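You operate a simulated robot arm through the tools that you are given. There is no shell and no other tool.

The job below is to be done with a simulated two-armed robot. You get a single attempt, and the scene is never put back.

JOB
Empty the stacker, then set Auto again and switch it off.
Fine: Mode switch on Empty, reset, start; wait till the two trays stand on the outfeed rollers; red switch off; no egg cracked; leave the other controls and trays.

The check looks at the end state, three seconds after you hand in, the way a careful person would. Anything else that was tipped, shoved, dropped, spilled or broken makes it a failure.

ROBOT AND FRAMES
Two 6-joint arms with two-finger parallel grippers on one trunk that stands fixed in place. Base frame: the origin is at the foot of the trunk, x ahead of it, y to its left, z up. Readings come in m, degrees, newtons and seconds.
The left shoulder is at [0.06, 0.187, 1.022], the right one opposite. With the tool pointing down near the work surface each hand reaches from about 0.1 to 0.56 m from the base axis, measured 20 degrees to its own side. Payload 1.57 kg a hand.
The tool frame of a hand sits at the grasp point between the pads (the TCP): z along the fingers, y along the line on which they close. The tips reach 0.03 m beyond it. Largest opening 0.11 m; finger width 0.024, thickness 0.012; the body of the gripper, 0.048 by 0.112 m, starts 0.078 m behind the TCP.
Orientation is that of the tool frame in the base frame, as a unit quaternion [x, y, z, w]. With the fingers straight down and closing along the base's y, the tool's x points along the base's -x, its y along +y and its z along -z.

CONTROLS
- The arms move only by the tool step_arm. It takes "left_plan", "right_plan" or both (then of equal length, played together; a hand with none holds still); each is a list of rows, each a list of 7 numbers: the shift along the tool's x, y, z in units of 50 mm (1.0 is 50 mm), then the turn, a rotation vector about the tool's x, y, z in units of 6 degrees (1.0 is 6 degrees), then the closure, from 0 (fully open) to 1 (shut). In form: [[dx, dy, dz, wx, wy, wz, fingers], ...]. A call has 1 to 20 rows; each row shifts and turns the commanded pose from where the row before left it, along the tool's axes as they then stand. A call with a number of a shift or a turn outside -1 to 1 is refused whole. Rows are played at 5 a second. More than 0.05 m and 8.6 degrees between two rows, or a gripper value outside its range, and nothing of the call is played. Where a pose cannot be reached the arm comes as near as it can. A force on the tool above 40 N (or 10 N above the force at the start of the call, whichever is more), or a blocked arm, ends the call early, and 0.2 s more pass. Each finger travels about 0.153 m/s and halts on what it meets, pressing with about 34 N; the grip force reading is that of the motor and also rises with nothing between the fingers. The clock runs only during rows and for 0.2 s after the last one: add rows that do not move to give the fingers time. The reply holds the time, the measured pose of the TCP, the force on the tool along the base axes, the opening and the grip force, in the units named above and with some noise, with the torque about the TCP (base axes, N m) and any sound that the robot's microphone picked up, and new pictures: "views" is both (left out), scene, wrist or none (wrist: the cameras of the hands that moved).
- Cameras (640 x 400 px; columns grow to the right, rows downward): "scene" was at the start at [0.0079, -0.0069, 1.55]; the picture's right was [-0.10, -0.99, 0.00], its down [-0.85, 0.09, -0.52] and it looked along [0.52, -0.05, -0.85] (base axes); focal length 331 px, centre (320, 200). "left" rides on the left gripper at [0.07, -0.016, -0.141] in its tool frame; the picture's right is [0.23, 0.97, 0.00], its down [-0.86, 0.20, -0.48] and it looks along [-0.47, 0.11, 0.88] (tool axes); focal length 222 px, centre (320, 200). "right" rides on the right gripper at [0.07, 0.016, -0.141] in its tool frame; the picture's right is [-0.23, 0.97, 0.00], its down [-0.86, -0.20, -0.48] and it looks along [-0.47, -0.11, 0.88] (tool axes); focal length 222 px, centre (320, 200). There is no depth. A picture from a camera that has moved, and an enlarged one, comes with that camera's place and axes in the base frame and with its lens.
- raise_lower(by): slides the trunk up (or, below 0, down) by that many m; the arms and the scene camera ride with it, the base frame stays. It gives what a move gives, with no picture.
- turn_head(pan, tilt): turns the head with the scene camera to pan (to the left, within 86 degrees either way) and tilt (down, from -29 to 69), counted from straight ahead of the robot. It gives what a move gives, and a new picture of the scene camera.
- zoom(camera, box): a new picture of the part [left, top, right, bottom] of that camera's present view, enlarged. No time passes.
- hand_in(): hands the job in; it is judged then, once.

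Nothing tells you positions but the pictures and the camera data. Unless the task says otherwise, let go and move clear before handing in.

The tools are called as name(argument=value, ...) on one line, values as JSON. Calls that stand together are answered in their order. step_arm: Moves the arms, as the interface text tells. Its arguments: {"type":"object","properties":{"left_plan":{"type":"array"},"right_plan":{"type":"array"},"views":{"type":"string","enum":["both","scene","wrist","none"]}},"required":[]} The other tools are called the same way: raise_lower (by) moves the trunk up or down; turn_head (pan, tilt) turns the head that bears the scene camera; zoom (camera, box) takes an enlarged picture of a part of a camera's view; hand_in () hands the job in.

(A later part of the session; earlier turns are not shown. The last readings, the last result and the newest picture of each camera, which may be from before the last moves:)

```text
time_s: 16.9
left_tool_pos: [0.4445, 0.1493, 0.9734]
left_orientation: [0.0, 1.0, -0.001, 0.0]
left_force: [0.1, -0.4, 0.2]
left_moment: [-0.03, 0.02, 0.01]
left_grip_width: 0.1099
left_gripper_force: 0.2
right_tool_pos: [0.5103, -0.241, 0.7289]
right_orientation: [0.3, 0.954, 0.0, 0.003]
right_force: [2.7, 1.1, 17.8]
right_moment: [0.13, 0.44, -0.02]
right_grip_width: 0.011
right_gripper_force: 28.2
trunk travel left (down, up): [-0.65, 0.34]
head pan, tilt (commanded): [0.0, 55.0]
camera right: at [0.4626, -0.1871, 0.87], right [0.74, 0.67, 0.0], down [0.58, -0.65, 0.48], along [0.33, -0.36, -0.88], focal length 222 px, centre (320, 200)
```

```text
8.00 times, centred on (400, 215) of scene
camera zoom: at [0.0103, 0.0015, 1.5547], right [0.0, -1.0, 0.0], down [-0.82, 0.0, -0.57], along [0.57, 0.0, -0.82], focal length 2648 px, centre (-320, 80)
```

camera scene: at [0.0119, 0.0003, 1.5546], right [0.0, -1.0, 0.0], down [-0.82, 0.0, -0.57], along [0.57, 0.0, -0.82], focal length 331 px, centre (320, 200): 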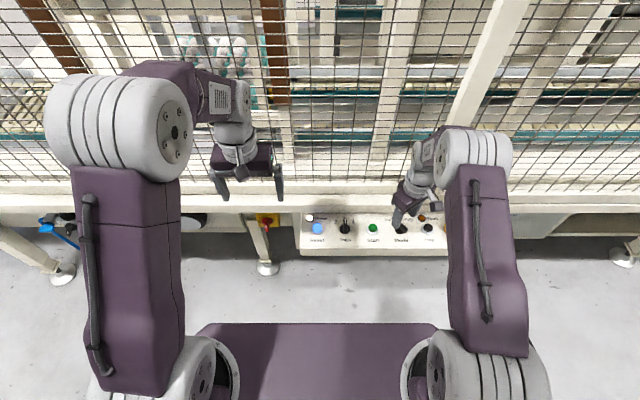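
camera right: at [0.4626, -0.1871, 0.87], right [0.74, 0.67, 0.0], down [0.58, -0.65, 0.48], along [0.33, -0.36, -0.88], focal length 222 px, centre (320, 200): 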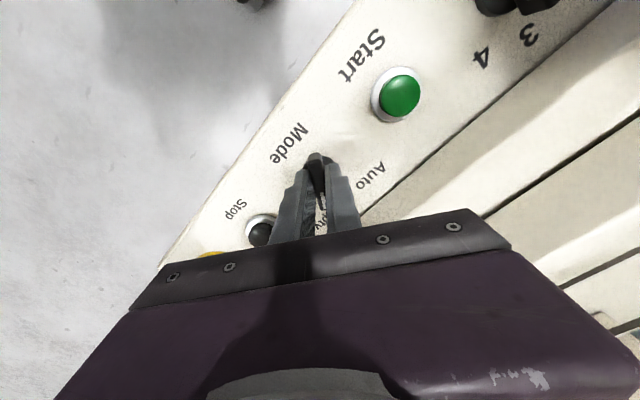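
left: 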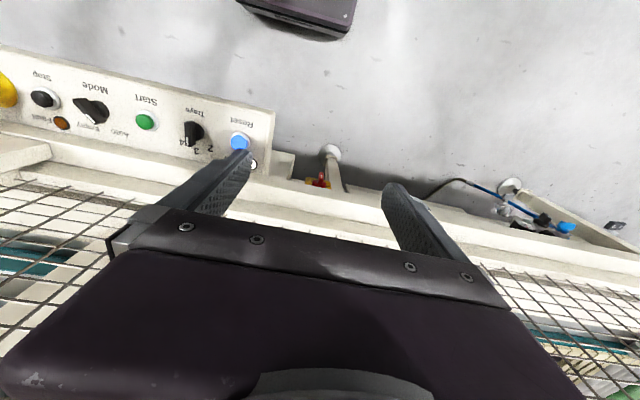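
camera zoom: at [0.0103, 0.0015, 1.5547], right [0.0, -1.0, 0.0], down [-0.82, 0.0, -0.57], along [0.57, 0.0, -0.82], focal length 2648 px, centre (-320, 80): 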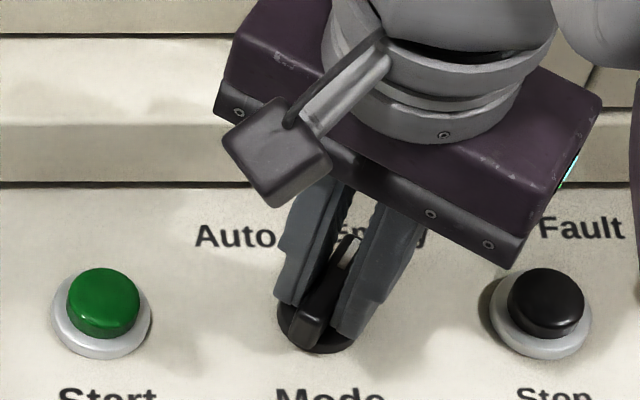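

The bar now points toward Empty, about 35° right. I'll open, rise and check its setting.

step_arm(right_plan=[[0, 0, 0, 0, 0, 0, 0.5], [0, 0, 0, 0, 0, 0, 0.5], [0, 0, -0.5, 0, 0, 0, 0.5], [0, 0, -0.8, 0, 0, 0, 0.5], [0, 0, -0.8, 0, 0, 0, 0.5], [0, 0, 0, 0, 0, 0, 0.5]], views="wrist")

zoom(camera="right", box=[220, 80, 420, 205])

zoom(camera="scene", box=[360, 190, 440, 240])

```text
time_s: 18.3
left_tool_pos: [0.4447, 0.1486, 0.9718]
left_orientation: [-0.001, 1.0, 0.0, 0.0]
left_force: [0.1, -0.6, -0.2]
left_moment: [-0.01, 0.01, -0.01]
left_grip_width: 0.11
left_gripper_force: 0.0
right_tool_pos: [0.5111, -0.24, 0.8316]
right_orientation: [0.299, 0.954, 0.0, -0.001]
right_force: [-0.2, -1.1, -1.1]
right_moment: [0.03, -0.01, -0.01]
right_grip_width: 0.0553
right_gripper_force: 0.1
trunk travel left (down, up): [-0.65, 0.34]
head pan, tilt (commanded): [0.0, 55.0]
camera right: at [0.463, -0.1876, 0.9761], right [0.74, 0.67, 0.0], down [0.59, -0.65, 0.48], along [0.32, -0.36, -0.88], focal length 222 px, centre (320, 200)
```

right: 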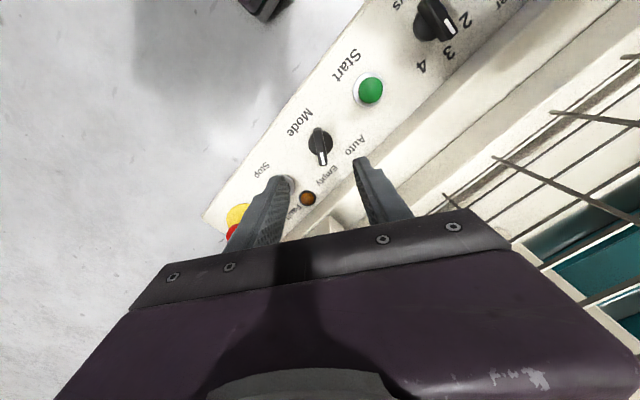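

```text
3.20 times, centred on (320, 142) of right
camera zoom: at [0.463, -0.1876, 0.9761], right [0.74, 0.67, 0.0], down [0.59, -0.65, 0.48], along [0.32, -0.36, -0.88], focal length 711 px, centre (320, 384)
```

zoom: 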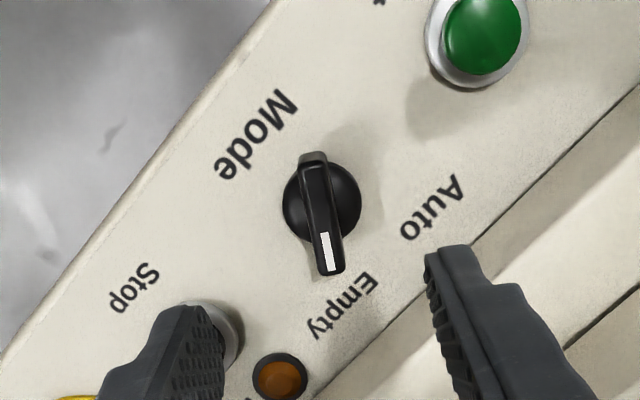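

```text
8.00 times, centred on (400, 215) of scene
camera zoom: at [0.0129, -0.0001, 1.5545], right [0.0, -1.0, 0.0], down [-0.82, 0.0, -0.57], along [0.57, 0.0, -0.82], focal length 2648 px, centre (-320, 80)
```

zoom: 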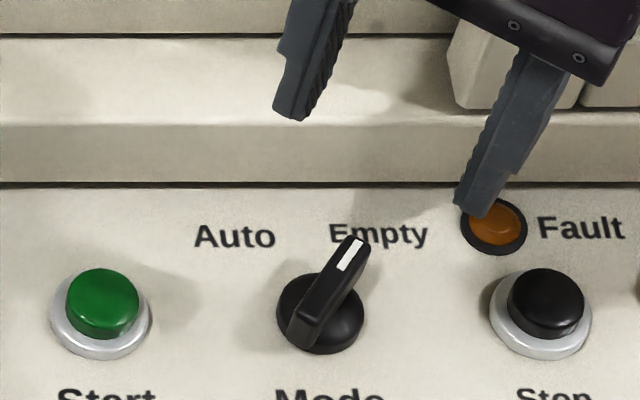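

Mode now points to Empty. Next is Reset at about [0.513, 0.008], top z≈0.695; I'll bring the left hand, closed, above it.

step_arm(left_plan=[[-0.232, -0.47, 0.4, 0, 0, 0, 1], [-0.232, -0.47, 0.4, 0, 0, 0, 1], [-0.232, -0.47, 0.5, 0, 0, 0, 1], [-0.232, -0.47, 0.5, 0, 0, 0, 1], [-0.232, -0.47, 0.7, 0, 0, 0, 1], [-0.232, -0.47, 0.7, 0, 0, 0, 1], [0, 0, 0, 0, 0, 0, 1], [0, 0, 0, 0, 0, 0, 1]], views="both")

zoom(camera="left", box=[220, 80, 420, 205])

zoom(camera="scene", box=[280, 170, 380, 245])

```text
time_s: 20.1
left_tool_pos: [0.5131, 0.0073, 0.813]
left_orientation: [0.0, 1.0, 0.0, 0.0]
left_force: [-0.5, 0.6, 0.0]
left_moment: [0.0, -0.01, -0.01]
left_grip_width: 0.0
left_gripper_force: 22.1
right_tool_pos: [0.5098, -0.2418, 0.8337]
right_orientation: [0.299, 0.954, 0.0, 0.0]
right_force: [-0.1, -0.1, 0.4]
right_moment: [0.01, 0.01, 0.0]
right_grip_width: 0.055
right_gripper_force: 0.1
trunk travel left (down, up): [-0.65, 0.34]
head pan, tilt (commanded): [0.0, 55.0]
camera scene: at [0.0126, 0.0, 1.5545], right [0.0, -1.0, 0.0], down [-0.82, 0.0, -0.57], along [0.57, 0.0, -0.82], focal length 331 px, centre (320, 200)
camera left: at [0.4434, -0.009, 0.9556], right [-0.23, 0.97, 0.0], down [0.86, 0.2, 0.48], along [0.47, 0.11, -0.88], focal length 222 px, centre (320, 200)
```

scene: 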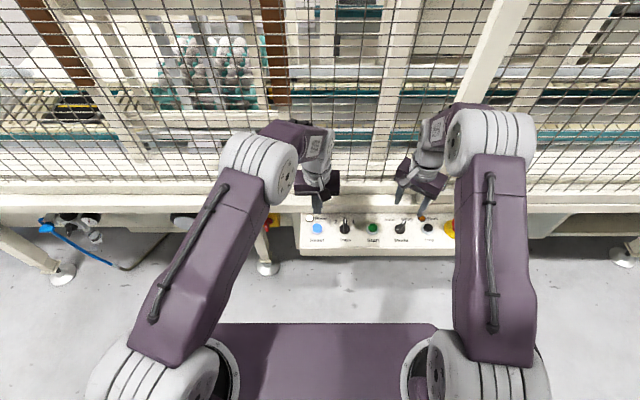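
left: 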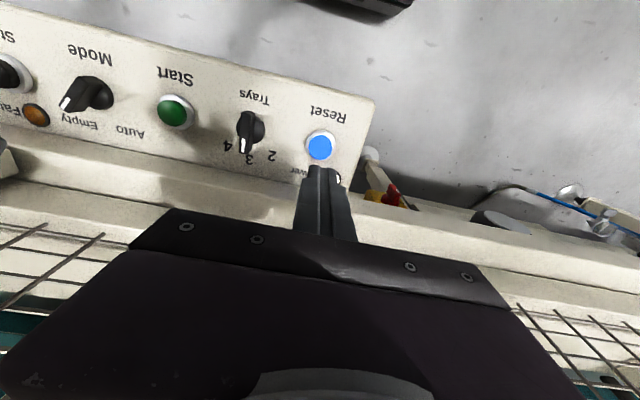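

```text
3.20 times, centred on (320, 142) of left
camera zoom: at [0.4434, -0.009, 0.9556], right [-0.23, 0.97, 0.0], down [0.86, 0.2, 0.48], along [0.47, 0.11, -0.88], focal length 711 px, centre (320, 384)
```

zoom: 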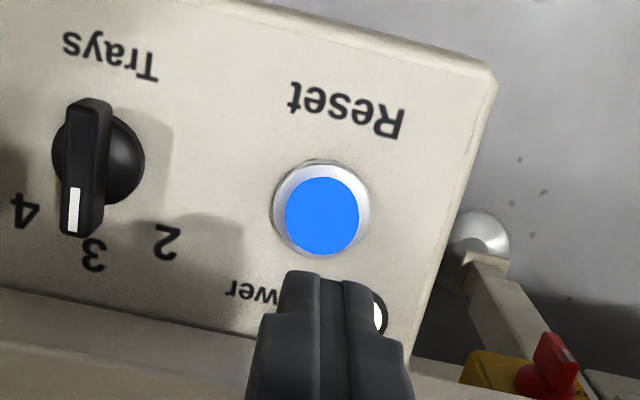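

```text
5.33 times, centred on (330, 208) of scene
camera zoom: at [0.0126, 0.0, 1.5545], right [0.0, -1.0, 0.0], down [-0.82, 0.0, -0.57], along [0.57, 0.0, -0.82], focal length 1765 px, centre (267, 160)
```

zoom: 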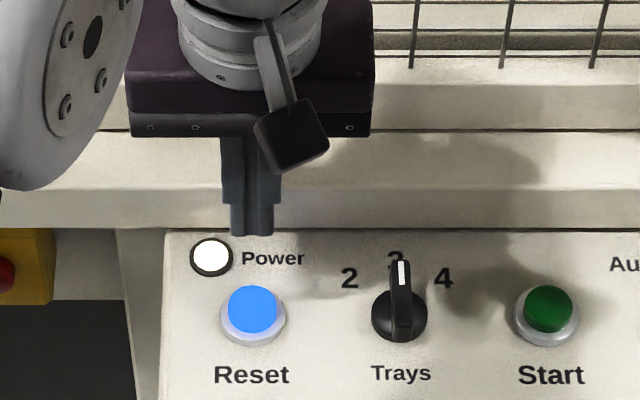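

The left fingertips are centred over Reset. I'll descend and press gently a few millimetres.

step_arm(left_plan=[[0, 0, 0.5, 0, 0, 0, 1], [0, 0, 0.5, 0, 0, 0, 1], [0, 0, 0.5, 0, 0, 0, 1], [0, 0, 0.16, 0, 0, 0, 1], [0, 0, 0.06, 0, 0, 0, 1], [0, 0, 0.06, 0, 0, 0, 1], [0, 0, 0.06, 0, 0, 0, 1], [0, 0, 0, 0, 0, 0, 1]], views="wrist")

zoom(camera="scene", box=[280, 170, 380, 245])

```text
time_s: 21.9
left_tool_pos: [0.5139, 0.0073, 0.7241]
left_orientation: [0.0, 1.0, 0.0, 0.003]
left_force: [2.7, 3.7, 27.3]
left_moment: [0.16, -0.03, 0.0]
left_grip_width: 0.0
left_gripper_force: 21.4
right_tool_pos: [0.5079, -0.2408, 0.8347]
right_orientation: [0.3, 0.954, 0.001, 0.001]
right_force: [-0.2, -0.9, 0.0]
right_moment: [0.01, -0.03, 0.0]
right_grip_width: 0.0548
right_gripper_force: 0.0
trunk travel left (down, up): [-0.65, 0.34]
head pan, tilt (commanded): [0.0, 55.0]
heard: click
camera left: at [0.4431, -0.0083, 0.866], right [-0.23, 0.97, 0.0], down [0.85, 0.2, 0.48], along [0.47, 0.11, -0.88], focal length 222 px, centre (320, 200)
```

left: 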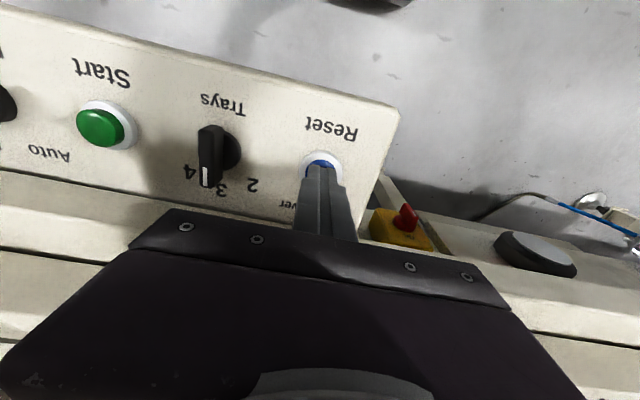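

```text
5.33 times, centred on (330, 208) of scene
camera zoom: at [0.0087, 0.0008, 1.5549], right [0.0, -1.0, 0.0], down [-0.82, 0.0, -0.58], along [0.58, 0.0, -0.82], focal length 1765 px, centre (267, 160)
```

zoom: 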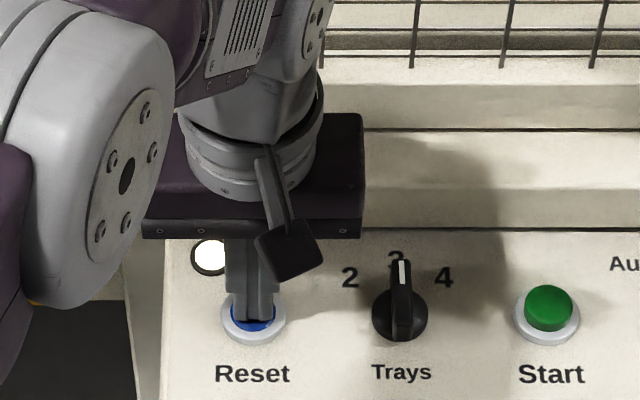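

A click was heard and the blue lamp went out, so Reset took. I'll lift the left hand and take it clear to the left, and check the lamps.

step_arm(left_plan=[[0, 0, -0.5, 0, 0, 0, 1], [0, 0, -1, 0, 0, 0, 1], [0, 0, -1, 0, 0, 0, 1], [0.2, 0.8, -0.8, 0, 0, 0, 1], [0.2, 0.9, -0.8, 0, 0, 0, 1], [0.3, 0.9, -0.8, 0, 0, 0, 1], [0.3, 0.9, 0, 0, 0, 0, 1], [0, 0, 0, 0, 0, 0, 1]], right_plan=[[0, 0, 0, 0, 0, -1, 0.7], [0, 0, 0, 0, 0, -1, 1], [0, 0, 0, 0, 0, -1, 1], [0, 0, 0, 0, 0, -1, 1], [0, 0, 0, 0, 0, -1, 1], [0, 0, 0, 0, 0, -0.8, 1], [0, 0, 0, 0, 0, 0, 1], [0, 0, 0, 0, 0, 0, 1]], views="both")

zoom(camera="scene", box=[290, 205, 470, 265])

```text
refused: row 4 steps farther than a row can; nothing moved
```

```text
3.56 times, centred on (380, 235) of scene
camera zoom: at [0.0087, 0.0008, 1.5549], right [0.0, -1.0, 0.0], down [-0.82, 0.0, -0.58], along [0.58, 0.0, -0.82], focal length 1177 px, centre (107, 76)
```

zoom: 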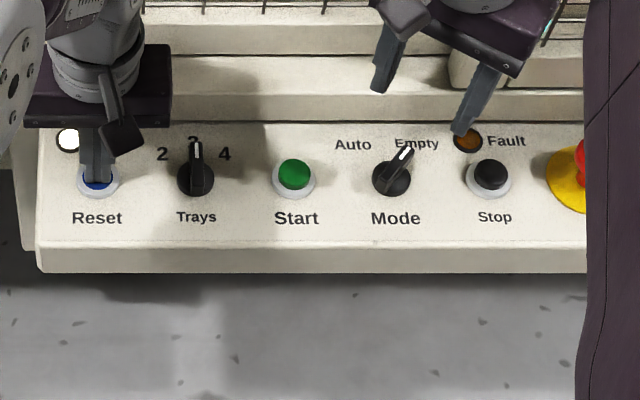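

One row was too long, so nothing moved. I'll lift the left hand with smaller steps while the right hand turns back square and closes.

step_arm(left_plan=[[0, 0, -0.5, 0, 0, 0, 1], [0, 0, -0.9, 0, 0, 0, 1], [0, 0, -0.9, 0, 0, 0, 1], [0.15, 0.7, -0.5, 0, 0, 0, 1], [0.15, 0.7, -0.5, 0, 0, 0, 1], [0.15, 0.7, -0.5, 0, 0, 0, 1], [0.15, 0.8, 0, 0, 0, 0, 1], [0, 0, 0, 0, 0, 0, 1]], right_plan=[[0, 0, 0, 0, 0, -1, 0.7], [0, 0, 0, 0, 0, -1, 1], [0, 0, 0, 0, 0, -1, 1], [0, 0, 0, 0, 0, -1, 1], [0, 0, 0, 0, 0, -1, 1], [0, 0, 0, 0, 0, -0.8, 1], [0, 0, 0, 0, 0, 0, 1], [0, 0, 0, 0, 0, 0, 1]], views="both")

zoom(camera="scene", box=[290, 205, 470, 265])

```text
time_s: 23.7
left_tool_pos: [0.4841, 0.1522, 0.9103]
left_orientation: [0.0, 1.0, 0.0, 0.0]
left_force: [0.5, 0.0, 0.1]
left_moment: [-0.01, 0.0, 0.01]
left_grip_width: 0.0001
left_gripper_force: 21.2
right_tool_pos: [0.5094, -0.2417, 0.8307]
right_orientation: [-0.001, 1.0, 0.0, 0.0]
right_force: [-0.1, -0.6, 0.5]
right_moment: [0.0, 0.03, 0.0]
right_grip_width: 0.0
right_gripper_force: 21.2
trunk travel left (down, up): [-0.65, 0.34]
head pan, tilt (commanded): [0.0, 55.0]
camera scene: at [0.0125, -0.001, 1.5546], right [0.0, -1.0, 0.0], down [-0.82, 0.0, -0.57], along [0.57, 0.0, -0.82], focal length 331 px, centre (320, 200)
camera right: at [0.44, -0.2255, 0.9737], right [0.23, 0.97, 0.0], down [0.86, -0.2, 0.48], along [0.47, -0.11, -0.88], focal length 222 px, centre (320, 200)
camera left: at [0.4145, 0.1349, 1.0542], right [-0.23, 0.97, 0.0], down [0.86, 0.2, 0.48], along [0.47, 0.11, -0.88], focal length 222 px, centre (320, 200)
```

scene: 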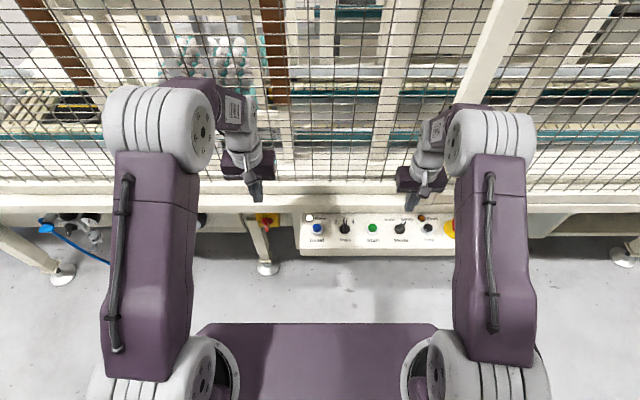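
right: 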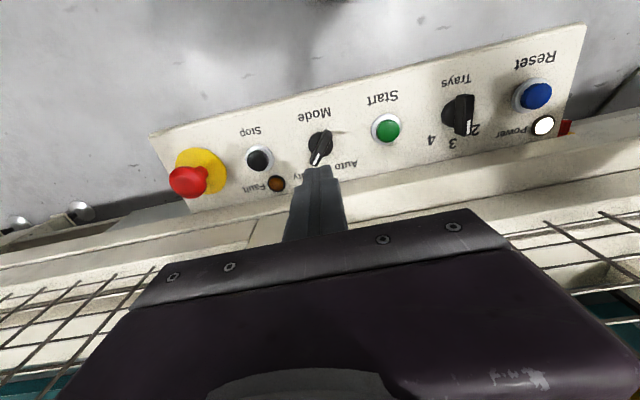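
left: 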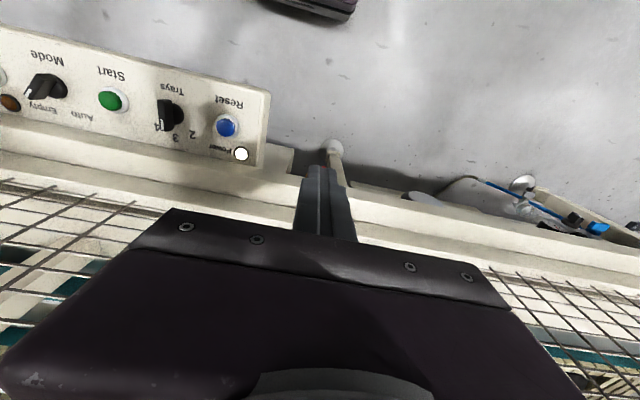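

```text
3.56 times, centred on (380, 235) of scene
camera zoom: at [0.0125, -0.001, 1.5546], right [0.0, -1.0, 0.0], down [-0.82, 0.0, -0.57], along [0.57, 0.0, -0.82], focal length 1177 px, centre (107, 76)
```

zoom: 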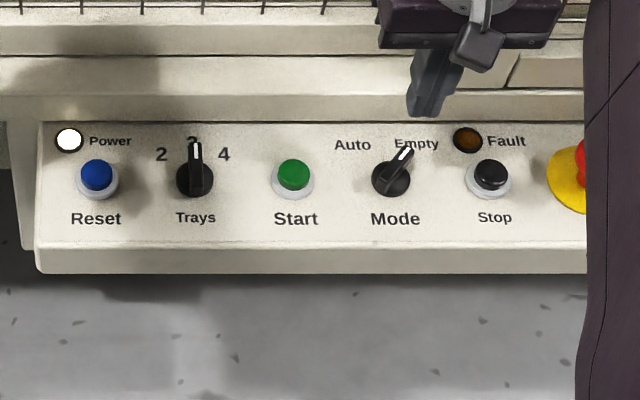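

Reset lamp is out, Mode on Empty. Before starting, I'll check that the conveyors and outfeed are clear on both sides.

turn_head(pan=40, tilt=28)

zoom(camera="scene", box=[120, 100, 280, 200])

zoom(camera="scene", box=[180, 180, 340, 280])

zoom(camera="scene", box=[320, 130, 520, 255])

zoom(camera="scene", box=[480, 130, 640, 230])

```text
time_s: 24.7
left_tool_pos: [0.4844, 0.1523, 0.9116]
left_orientation: [0.001, 1.0, 0.0, 0.0]
left_force: [-0.3, -0.2, -0.1]
left_moment: [0.01, -0.01, 0.02]
left_grip_width: 0.0
left_gripper_force: 21.4
right_tool_pos: [0.5104, -0.2405, 0.8309]
right_orientation: [0.0, 1.0, 0.0, 0.0]
right_force: [-0.2, -0.4, 0.8]
right_moment: [0.0, -0.03, 0.01]
right_grip_width: 0.0
right_gripper_force: 20.8
trunk travel left (down, up): [-0.65, 0.34]
head pan, tilt (commanded): [40.0, 28.0]
camera scene: at [0.0102, 0.0586, 1.5937], right [0.64, -0.77, 0.0], down [-0.36, -0.3, -0.88], along [0.68, 0.57, -0.47], focal length 331 px, centre (320, 200)
```

scene: 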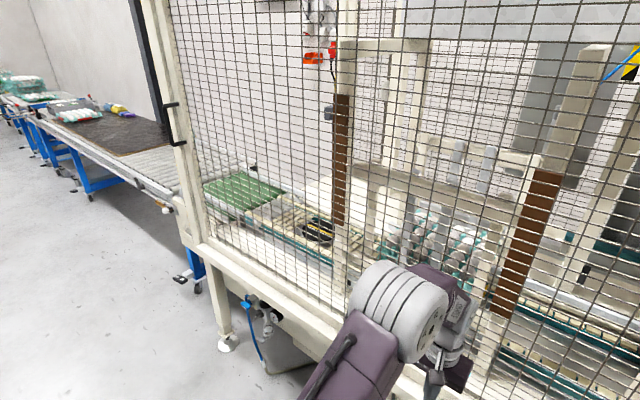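

```text
4.00 times, centred on (200, 150) of scene
camera zoom: at [0.0102, 0.0586, 1.5937], right [0.64, -0.77, 0.0], down [-0.36, -0.3, -0.88], along [0.68, 0.57, -0.47], focal length 1324 px, centre (800, 400)
```

zoom: 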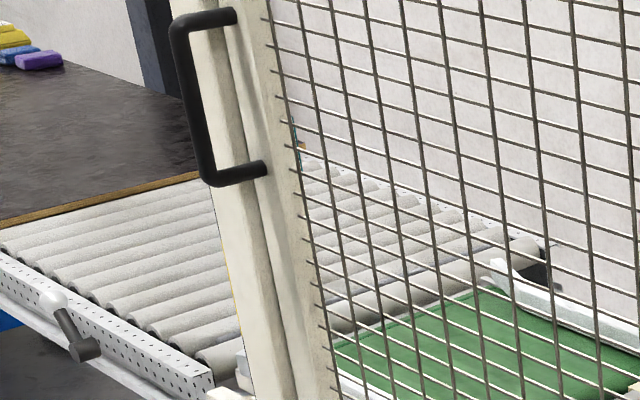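

```text
4.00 times, centred on (260, 230) of scene
camera zoom: at [0.0102, 0.0586, 1.5937], right [0.64, -0.77, 0.0], down [-0.36, -0.3, -0.88], along [0.68, 0.57, -0.47], focal length 1324 px, centre (560, 80)
```

zoom: 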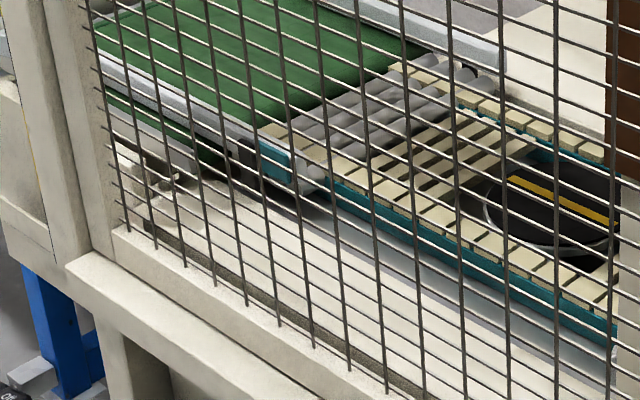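

```text
3.20 times, centred on (420, 192) of scene
camera zoom: at [0.0102, 0.0586, 1.5937], right [0.64, -0.77, 0.0], down [-0.36, -0.3, -0.88], along [0.68, 0.57, -0.47], focal length 1059 px, centre (0, 224)
```

zoom: 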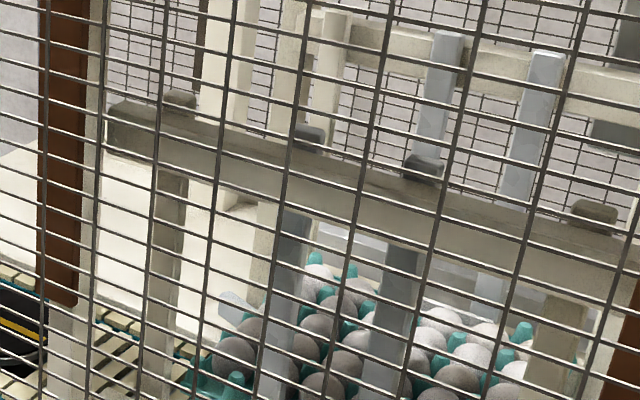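

```text
4.00 times, centred on (560, 180) of scene
camera zoom: at [0.0102, 0.0586, 1.5937], right [0.64, -0.77, 0.0], down [-0.36, -0.3, -0.88], along [0.68, 0.57, -0.47], focal length 1324 px, centre (-640, 280)
```

zoom: 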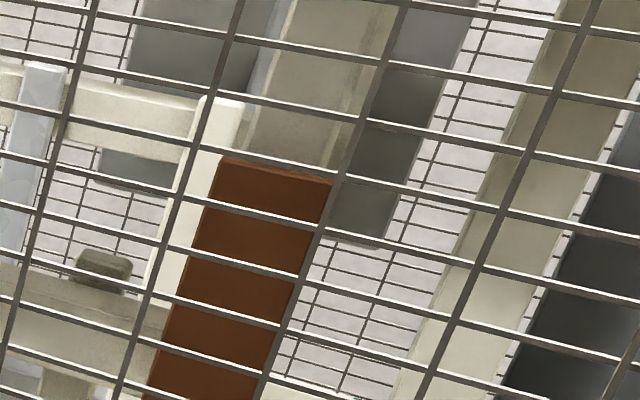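

The left rollers and belt are clear and the trays sit quietly in the stacker. Now I'll move the right hand over Start and check alignment.

turn_head(pan=0, tilt=55)

step_arm(right_plan=[[-0.03, 0.5, 0, 0, 0, 0, 1], [-0.02, 0.6, 0, 0, 0, 0, 1], [0, 0.54, 0, 0, 0, 0, 1], [0, 0, 0.4, 0, 0, 0, 1], [0, 0, 0, 0, 0, 0, 1]], views="both")

zoom(camera="right", box=[220, 80, 420, 205])

zoom(camera="scene", box=[330, 190, 430, 252])

```text
time_s: 25.8
left_tool_pos: [0.4842, 0.1523, 0.9114]
left_orientation: [0.0, 1.0, 0.0, 0.0]
left_force: [0.7, -0.2, 0.3]
left_moment: [0.0, -0.01, -0.01]
left_grip_width: 0.0
left_gripper_force: 20.7
right_tool_pos: [0.5092, -0.2409, 0.8314]
right_orientation: [0.0, 1.0, 0.0, 0.0]
right_force: [-0.4, 0.4, 0.3]
right_moment: [0.02, 0.0, -0.05]
right_grip_width: 0.0
right_gripper_force: 21.7
trunk travel left (down, up): [-0.65, 0.34]
head pan, tilt (commanded): [0.0, 55.0]
camera scene: at [0.0124, 0.0003, 1.5546], right [0.0, -1.0, 0.0], down [-0.82, 0.0, -0.57], along [0.57, 0.0, -0.82], focal length 331 px, centre (320, 200)
```

scene: 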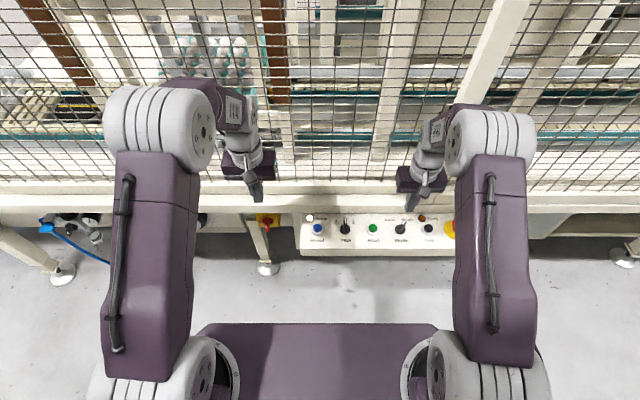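

```text
time_s: 27.0
left_tool_pos: [0.483, 0.1509, 0.912]
left_orientation: [0.0, 1.0, 0.0, 0.0]
left_force: [0.6, 0.3, -1.2]
left_moment: [0.0, 0.0, 0.02]
left_grip_width: 0.0
left_gripper_force: 21.3
right_tool_pos: [0.5127, -0.1581, 0.8123]
right_orientation: [0.0, 1.0, 0.0, 0.0]
right_force: [0.2, 0.7, 0.4]
right_moment: [0.0, 0.02, -0.04]
right_grip_width: 0.0002
right_gripper_force: 20.9
trunk travel left (down, up): [-0.65, 0.34]
head pan, tilt (commanded): [0.0, 55.0]
camera scene: at [0.0119, 0.0005, 1.5546], right [0.0, -1.0, 0.0], down [-0.82, 0.0, -0.57], along [0.57, 0.0, -0.82], focal length 331 px, centre (320, 200)
camera right: at [0.4435, -0.1423, 0.9549], right [0.23, 0.97, 0.0], down [0.85, -0.2, 0.48], along [0.47, -0.11, -0.88], focal length 222 px, centre (320, 200)
```

scene: 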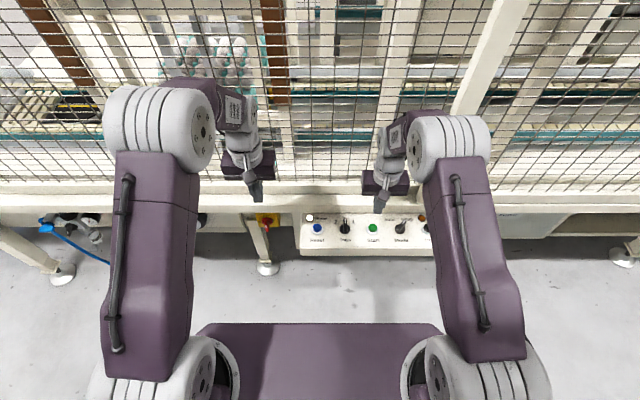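
right: 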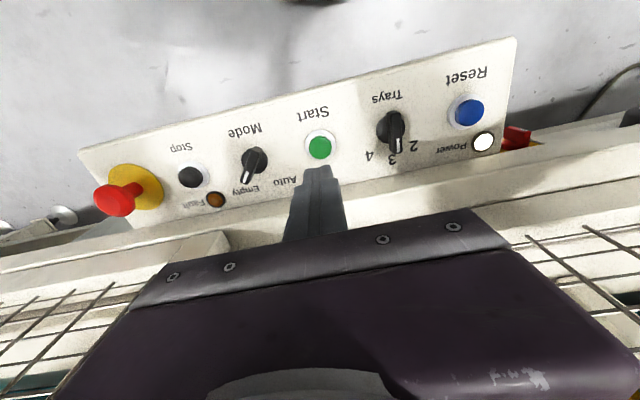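

```text
3.20 times, centred on (320, 142) of right
camera zoom: at [0.4435, -0.1423, 0.9549], right [0.23, 0.97, 0.0], down [0.85, -0.2, 0.48], along [0.47, -0.11, -0.88], focal length 711 px, centre (320, 384)
```

zoom: 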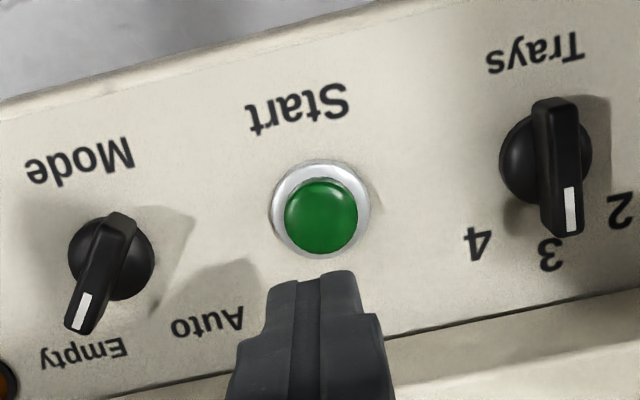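

```text
6.40 times, centred on (380, 221) of scene
camera zoom: at [0.0119, 0.0005, 1.5546], right [0.0, -1.0, 0.0], down [-0.82, 0.0, -0.57], along [0.57, 0.0, -0.82], focal length 2118 px, centre (-64, 66)
```

zoom: 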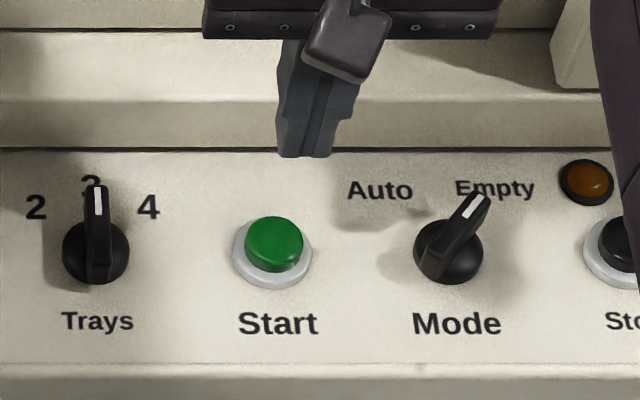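

The right fingertips are centred over Start. I'll press it the same way and lift straight away.

step_arm(right_plan=[[0, 0, 0.5, 0, 0, 0, 1], [0, 0, 0.5, 0, 0, 0, 1], [0, 0, 0.5, 0, 0, 0, 1], [0, 0, 0.16, 0, 0, 0, 1], [0, 0, 0.06, 0, 0, 0, 1], [0, 0, 0.06, 0, 0, 0, 1], [0, 0, 0.06, 0, 0, 0, 1], [0, 0, 0, 0, 0, 0, 1]], views="scene")

```text
time_s: 28.8
left_tool_pos: [0.4816, 0.1523, 0.9136]
left_orientation: [0.0, 1.0, 0.0, 0.002]
left_force: [0.0, -0.5, 0.1]
left_moment: [-0.01, 0.0, 0.01]
left_grip_width: 0.0002
left_gripper_force: 21.4
right_tool_pos: [0.5126, -0.1598, 0.7232]
right_orientation: [0.0, 1.0, 0.0, 0.004]
right_force: [4.5, -8.7, 34.7]
right_moment: [-0.21, -0.11, 0.01]
right_grip_width: 0.0
right_gripper_force: 21.9
trunk travel left (down, up): [-0.65, 0.34]
head pan, tilt (commanded): [0.0, 55.0]
heard: click
camera scene: at [0.0076, 0.0003, 1.5549], right [0.0, -1.0, 0.0], down [-0.82, 0.0, -0.58], along [0.58, 0.0, -0.82], focal length 331 px, centre (320, 200)
```

scene: 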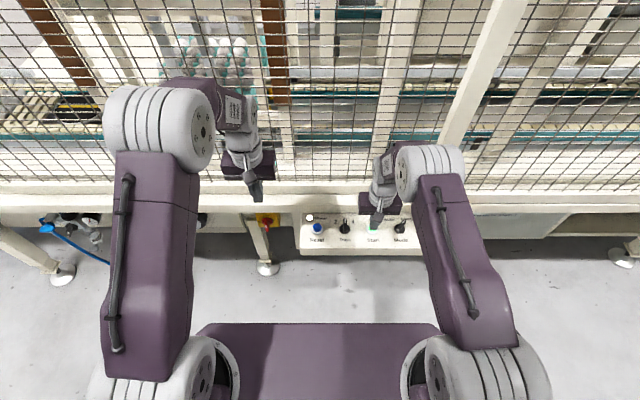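

Start clicked. I'll lift the right hand clear and watch what the machine does.

step_arm(right_plan=[[0, 0, -0.5, 0, 0, 0, 1], [0, 0, -0.9, 0, 0, 0, 1], [0, 0, -0.9, 0, 0, 0, 1], [0, 0, 0, 0, 0, 0, 1]], views="scene")

zoom(camera="scene", box=[0, 0, 320, 200])

zoom(camera="scene", box=[290, 205, 470, 265])

```text
time_s: 29.8
left_tool_pos: [0.4838, 0.1502, 0.9102]
left_orientation: [0.0, 1.0, 0.0, 0.0]
left_force: [-0.3, 0.7, 0.3]
left_moment: [0.02, -0.01, 0.01]
left_grip_width: 0.0002
left_gripper_force: 21.5
right_tool_pos: [0.5121, -0.1593, 0.8356]
right_orientation: [0.0, 1.0, -0.001, -0.001]
right_force: [0.8, 0.0, -0.3]
right_moment: [-0.02, 0.0, 0.01]
right_grip_width: 0.0001
right_gripper_force: 21.4
trunk travel left (down, up): [-0.65, 0.34]
head pan, tilt (commanded): [0.0, 55.0]
camera scene: at [0.0128, 0.0001, 1.5545], right [0.0, -1.0, 0.0], down [-0.82, 0.0, -0.57], along [0.57, 0.0, -0.82], focal length 331 px, centre (320, 200)
```

scene: 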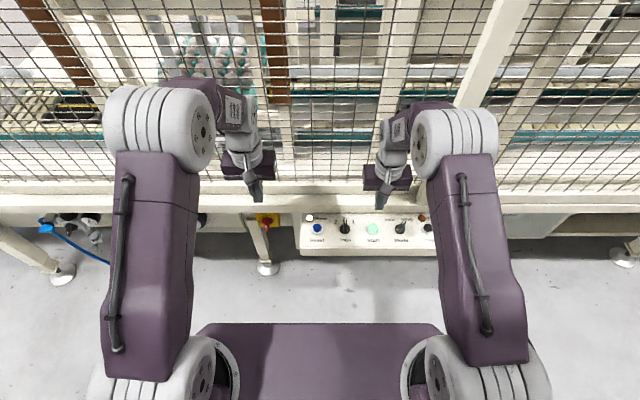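

```text
2.00 times, centred on (160, 100) of scene
camera zoom: at [0.0128, 0.0001, 1.5545], right [0.0, -1.0, 0.0], down [-0.82, 0.0, -0.57], along [0.57, 0.0, -0.82], focal length 662 px, centre (640, 400)
```

zoom: 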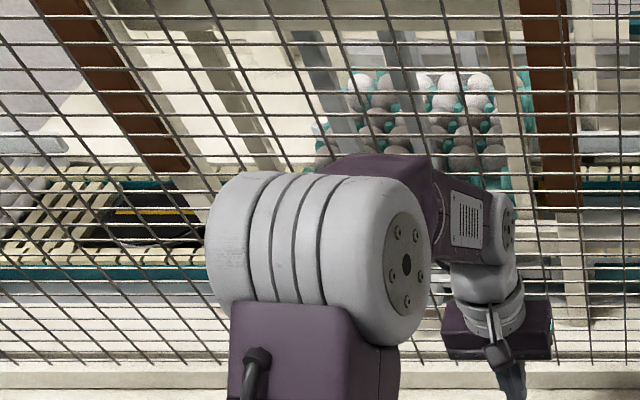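

```text
3.56 times, centred on (380, 235) of scene
camera zoom: at [0.0128, 0.0001, 1.5545], right [0.0, -1.0, 0.0], down [-0.82, 0.0, -0.57], along [0.57, 0.0, -0.82], focal length 1177 px, centre (107, 76)
```

zoom: 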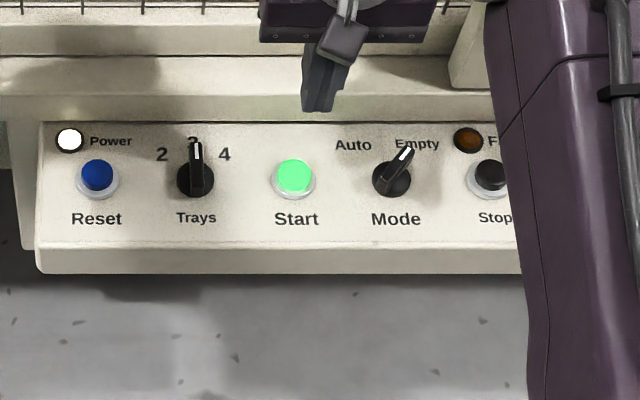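

The Start lamp is lit green: the machine is running. I'll turn the head to the stacker and wait.

turn_head(pan=35, tilt=30)

step_arm(right_plan=[[0, 0, 0, 0, 0, 0, 1], [0, 0, 0, 0, 0, 0, 1], [0, 0, 0, 0, 0, 0, 1], [0, 0, 0, 0, 0, 0, 1], [0, 0, 0, 0, 0, 0, 1], [0, 0, 0, 0, 0, 0, 1], [0, 0, 0, 0, 0, 0, 1], [0, 0, 0, 0, 0, 0, 1], [0, 0, 0, 0, 0, 0, 1], [0, 0, 0, 0, 0, 0, 1]], views="scene")

zoom(camera="scene", box=[320, 130, 560, 280])

```text
time_s: 30.8
left_tool_pos: [0.4844, 0.1508, 0.9103]
left_orientation: [0.0, 1.0, 0.001, 0.001]
left_force: [0.0, 0.1, 0.1]
left_moment: [0.01, 0.05, -0.01]
left_grip_width: 0.0
left_gripper_force: 21.2
right_tool_pos: [0.5112, -0.1583, 0.8358]
right_orientation: [0.0, 1.0, 0.0, 0.0]
right_force: [0.1, 0.7, 0.4]
right_moment: [0.0, 0.01, 0.01]
right_grip_width: 0.0
right_gripper_force: 21.1
trunk travel left (down, up): [-0.65, 0.34]
head pan, tilt (commanded): [35.0, 30.0]
camera scene: at [0.0145, 0.0519, 1.5905], right [0.57, -0.82, 0.0], down [-0.41, -0.29, -0.87], along [0.71, 0.5, -0.5], focal length 331 px, centre (320, 200)
```

scene: 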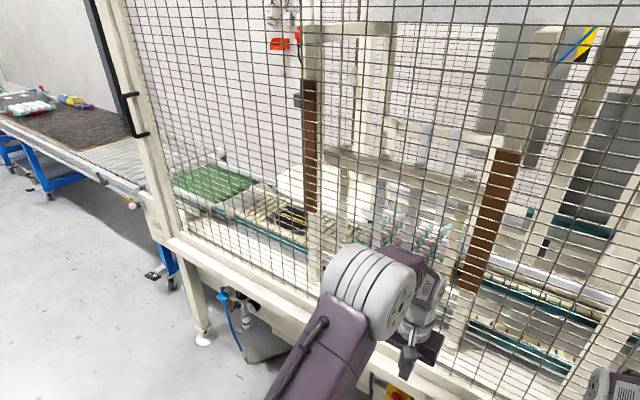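

```text
time_s: 33.0
left_tool_pos: [0.4847, 0.1509, 0.911]
left_orientation: [0.0, 1.0, -0.001, -0.001]
left_force: [-0.6, -0.6, 0.3]
left_moment: [-0.02, 0.02, 0.03]
left_grip_width: 0.0
left_gripper_force: 21.3
right_tool_pos: [0.5113, -0.1595, 0.8361]
right_orientation: [0.001, 1.0, 0.0, -0.001]
right_force: [-0.5, -0.3, 0.7]
right_moment: [0.01, -0.02, 0.01]
right_grip_width: 0.0001
right_gripper_force: 21.3
trunk travel left (down, up): [-0.65, 0.34]
head pan, tilt (commanded): [35.0, 30.0]
camera scene: at [0.0143, 0.0521, 1.5906], right [0.57, -0.82, 0.0], down [-0.41, -0.29, -0.87], along [0.71, 0.5, -0.5], focal length 331 px, centre (320, 200)
```

scene: 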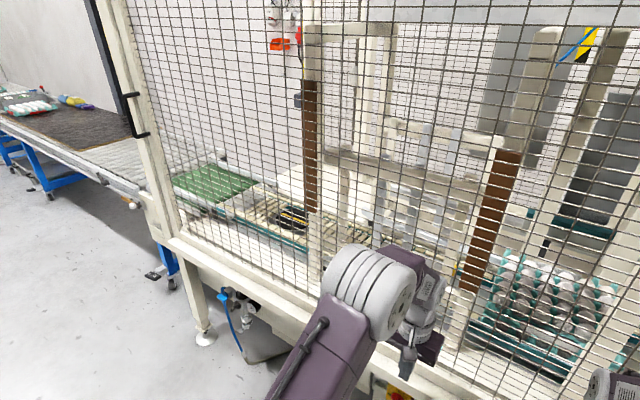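

```text
2.67 times, centred on (440, 205) of scene
camera zoom: at [0.0143, 0.0521, 1.5906], right [0.57, -0.82, 0.0], down [-0.41, -0.29, -0.87], along [0.71, 0.5, -0.5], focal length 882 px, centre (0, 187)
```

zoom: 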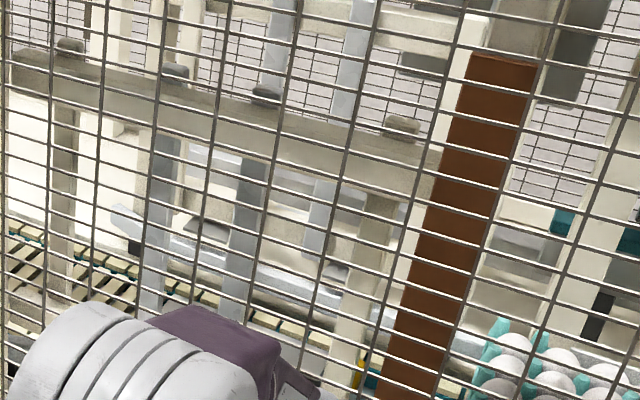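

The stack of egg trays is travelling to the right on the chain. The outfeed is on the right, so I'll follow it with the head.

turn_head(pan=-30, tilt=30)

zoom(camera="scene", box=[0, 100, 320, 300])

zoom(camera="scene", box=[320, 60, 640, 260])

```text
time_s: 34.4
left_tool_pos: [0.4838, 0.151, 0.9106]
left_orientation: [0.0, 1.0, 0.0, 0.0]
left_force: [0.2, -0.1, 0.2]
left_moment: [0.0, 0.02, -0.01]
left_grip_width: 0.0
left_gripper_force: 20.7
right_tool_pos: [0.5116, -0.1585, 0.8347]
right_orientation: [0.001, 1.0, 0.0, -0.001]
right_force: [0.3, -0.4, -0.6]
right_moment: [0.02, -0.02, 0.01]
right_grip_width: 0.0
right_gripper_force: 21.2
trunk travel left (down, up): [-0.65, 0.34]
head pan, tilt (commanded): [-30.0, 30.0]
camera scene: at [0.0186, -0.0449, 1.5906], right [-0.5, -0.87, 0.0], down [-0.43, 0.25, -0.87], along [0.75, -0.43, -0.5], focal length 331 px, centre (320, 200)
```

scene: 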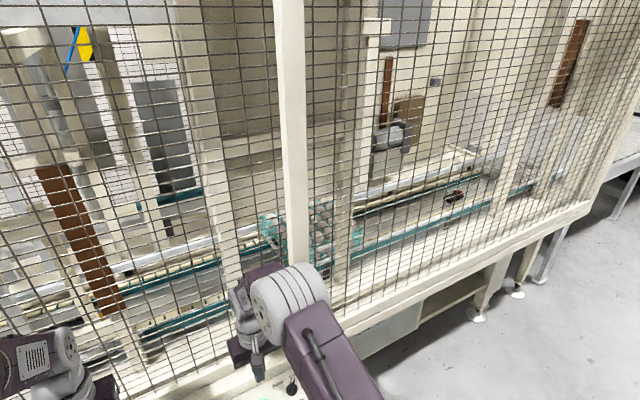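

```text
2.00 times, centred on (160, 200) of scene
camera zoom: at [0.0186, -0.0449, 1.5906], right [-0.5, -0.87, 0.0], down [-0.43, 0.25, -0.87], along [0.75, -0.43, -0.5], focal length 662 px, centre (640, 200)
```

zoom: 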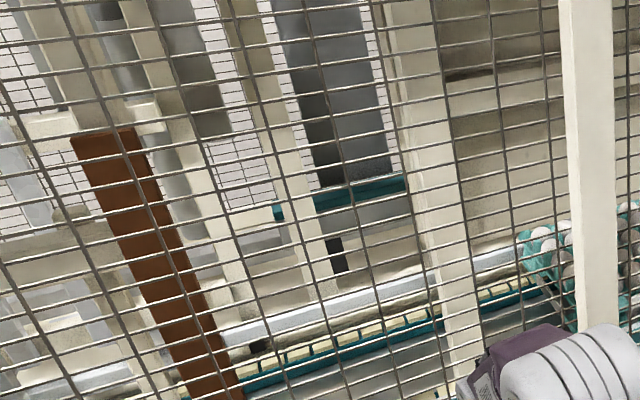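

```text
2.00 times, centred on (480, 160) of scene
camera zoom: at [0.0186, -0.0449, 1.5906], right [-0.5, -0.87, 0.0], down [-0.43, 0.25, -0.87], along [0.75, -0.43, -0.5], focal length 662 px, centre (0, 280)
```

zoom: 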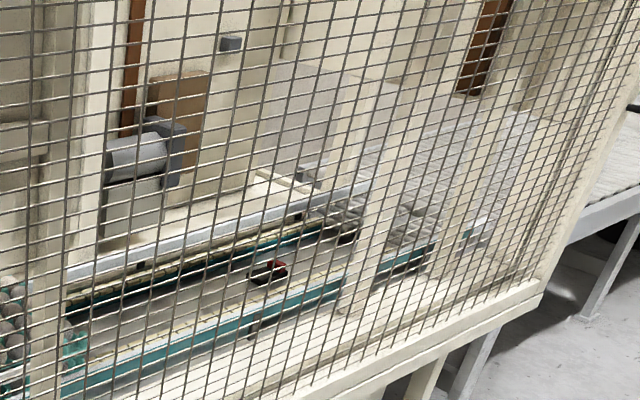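

The stack is under way to the right. I'll turn further to the outfeed and wait.

turn_head(pan=-48, tilt=28)

step_arm(right_plan=[[0, 0, 0, 0, 0, 0, 1], [0, 0, 0, 0, 0, 0, 1], [0, 0, 0, 0, 0, 0, 1], [0, 0, 0, 0, 0, 0, 1], [0, 0, 0, 0, 0, 0, 1], [0, 0, 0, 0, 0, 0, 1], [0, 0, 0, 0, 0, 0, 1], [0, 0, 0, 0, 0, 0, 1], [0, 0, 0, 0, 0, 0, 1], [0, 0, 0, 0, 0, 0, 1]], views="scene")

zoom(camera="scene", box=[200, 100, 520, 300])

```text
time_s: 35.2
left_tool_pos: [0.4835, 0.1502, 0.9116]
left_orientation: [0.0, 1.0, -0.001, 0.0]
left_force: [-0.7, 0.3, 0.5]
left_moment: [-0.02, -0.02, -0.02]
left_grip_width: 0.0001
left_gripper_force: 21.2
right_tool_pos: [0.5116, -0.1592, 0.8358]
right_orientation: [0.0, 1.0, 0.0, 0.0]
right_force: [0.1, 0.5, -0.3]
right_moment: [0.03, -0.03, -0.01]
right_grip_width: 0.0001
right_gripper_force: 21.0
trunk travel left (down, up): [-0.65, 0.34]
head pan, tilt (commanded): [-48.0, 28.0]
camera scene: at [0.0013, -0.0675, 1.5938], right [-0.74, -0.67, 0.0], down [-0.31, 0.35, -0.88], along [0.59, -0.66, -0.47], focal length 331 px, centre (320, 200)
```

scene: 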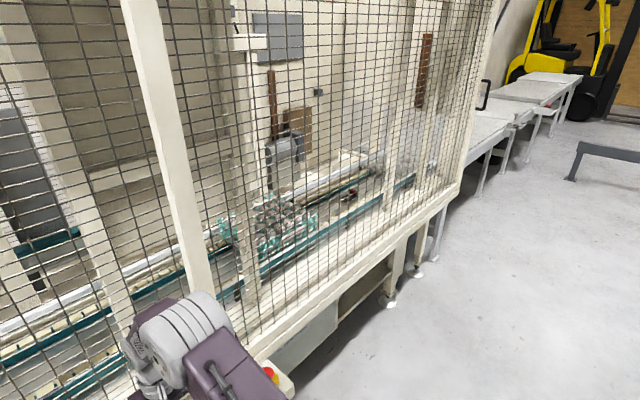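

```text
time_s: 37.4
left_tool_pos: [0.4853, 0.1514, 0.9108]
left_orientation: [0.0, 1.0, 0.0, 0.0]
left_force: [-0.2, 0.5, -0.8]
left_moment: [0.0, 0.02, 0.02]
left_grip_width: 0.0003
left_gripper_force: 21.2
right_tool_pos: [0.5113, -0.1597, 0.834]
right_orientation: [0.0, 1.0, 0.0, 0.0]
right_force: [-0.2, 0.8, -0.9]
right_moment: [0.01, 0.03, 0.01]
right_grip_width: 0.0
right_gripper_force: 21.8
trunk travel left (down, up): [-0.65, 0.34]
head pan, tilt (commanded): [-48.0, 28.0]
camera scene: at [0.0012, -0.0676, 1.5938], right [-0.74, -0.67, 0.0], down [-0.31, 0.35, -0.88], along [0.59, -0.66, -0.47], focal length 331 px, centre (320, 200)
```

scene: 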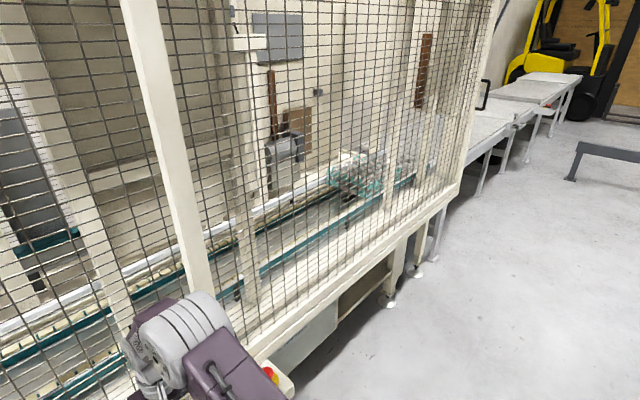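

```text
2.00 times, centred on (360, 200) of scene
camera zoom: at [0.0012, -0.0676, 1.5938], right [-0.74, -0.67, 0.0], down [-0.31, 0.35, -0.88], along [0.59, -0.66, -0.47], focal length 662 px, centre (240, 200)
```

zoom: 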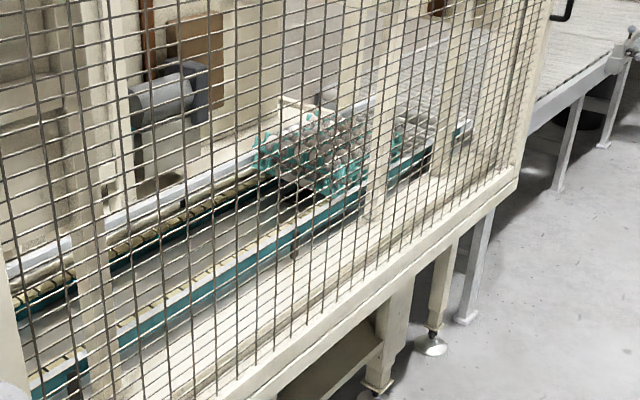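

The stack is still moving toward the end rollers. I'll wait some more.

step_arm(right_plan=[[0, 0, 0, 0, 0, 0, 1], [0, 0, 0, 0, 0, 0, 1], [0, 0, 0, 0, 0, 0, 1], [0, 0, 0, 0, 0, 0, 1], [0, 0, 0, 0, 0, 0, 1], [0, 0, 0, 0, 0, 0, 1], [0, 0, 0, 0, 0, 0, 1], [0, 0, 0, 0, 0, 0, 1], [0, 0, 0, 0, 0, 0, 1], [0, 0, 0, 0, 0, 0, 1], [0, 0, 0, 0, 0, 0, 1], [0, 0, 0, 0, 0, 0, 1], [0, 0, 0, 0, 0, 0, 1], [0, 0, 0, 0, 0, 0, 1], [0, 0, 0, 0, 0, 0, 1]], views="scene")

zoom(camera="scene", box=[300, 80, 560, 240])

```text
time_s: 40.6
left_tool_pos: [0.4844, 0.1521, 0.9101]
left_orientation: [0.0, 1.0, 0.0, 0.0]
left_force: [0.3, 0.0, -0.5]
left_moment: [0.0, -0.01, -0.03]
left_grip_width: 0.0
left_gripper_force: 21.1
right_tool_pos: [0.5117, -0.1589, 0.8355]
right_orientation: [0.0, 1.0, 0.0, 0.001]
right_force: [-0.4, -0.2, 0.5]
right_moment: [0.02, -0.04, -0.01]
right_grip_width: 0.0001
right_gripper_force: 20.8
trunk travel left (down, up): [-0.65, 0.34]
head pan, tilt (commanded): [-48.0, 28.0]
camera scene: at [0.0012, -0.0676, 1.5938], right [-0.74, -0.67, 0.0], down [-0.31, 0.35, -0.88], along [0.59, -0.66, -0.47], focal length 331 px, centre (320, 200)
```

scene: 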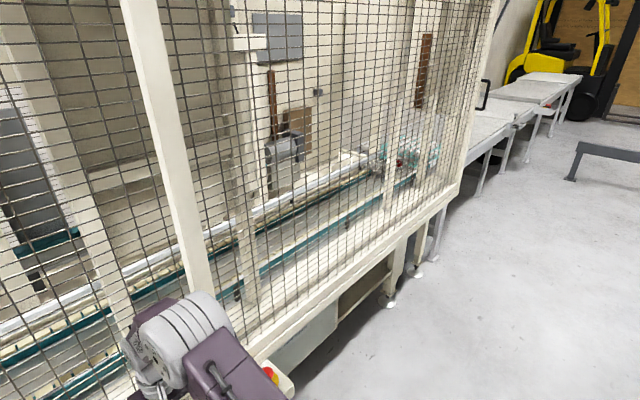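

```text
2.46 times, centred on (430, 160) of scene
camera zoom: at [0.0012, -0.0676, 1.5938], right [-0.74, -0.67, 0.0], down [-0.31, 0.35, -0.88], along [0.59, -0.66, -0.47], focal length 815 px, centre (49, 298)
```

zoom: 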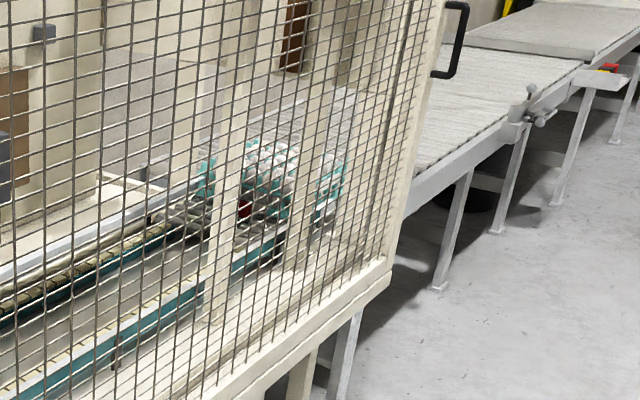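

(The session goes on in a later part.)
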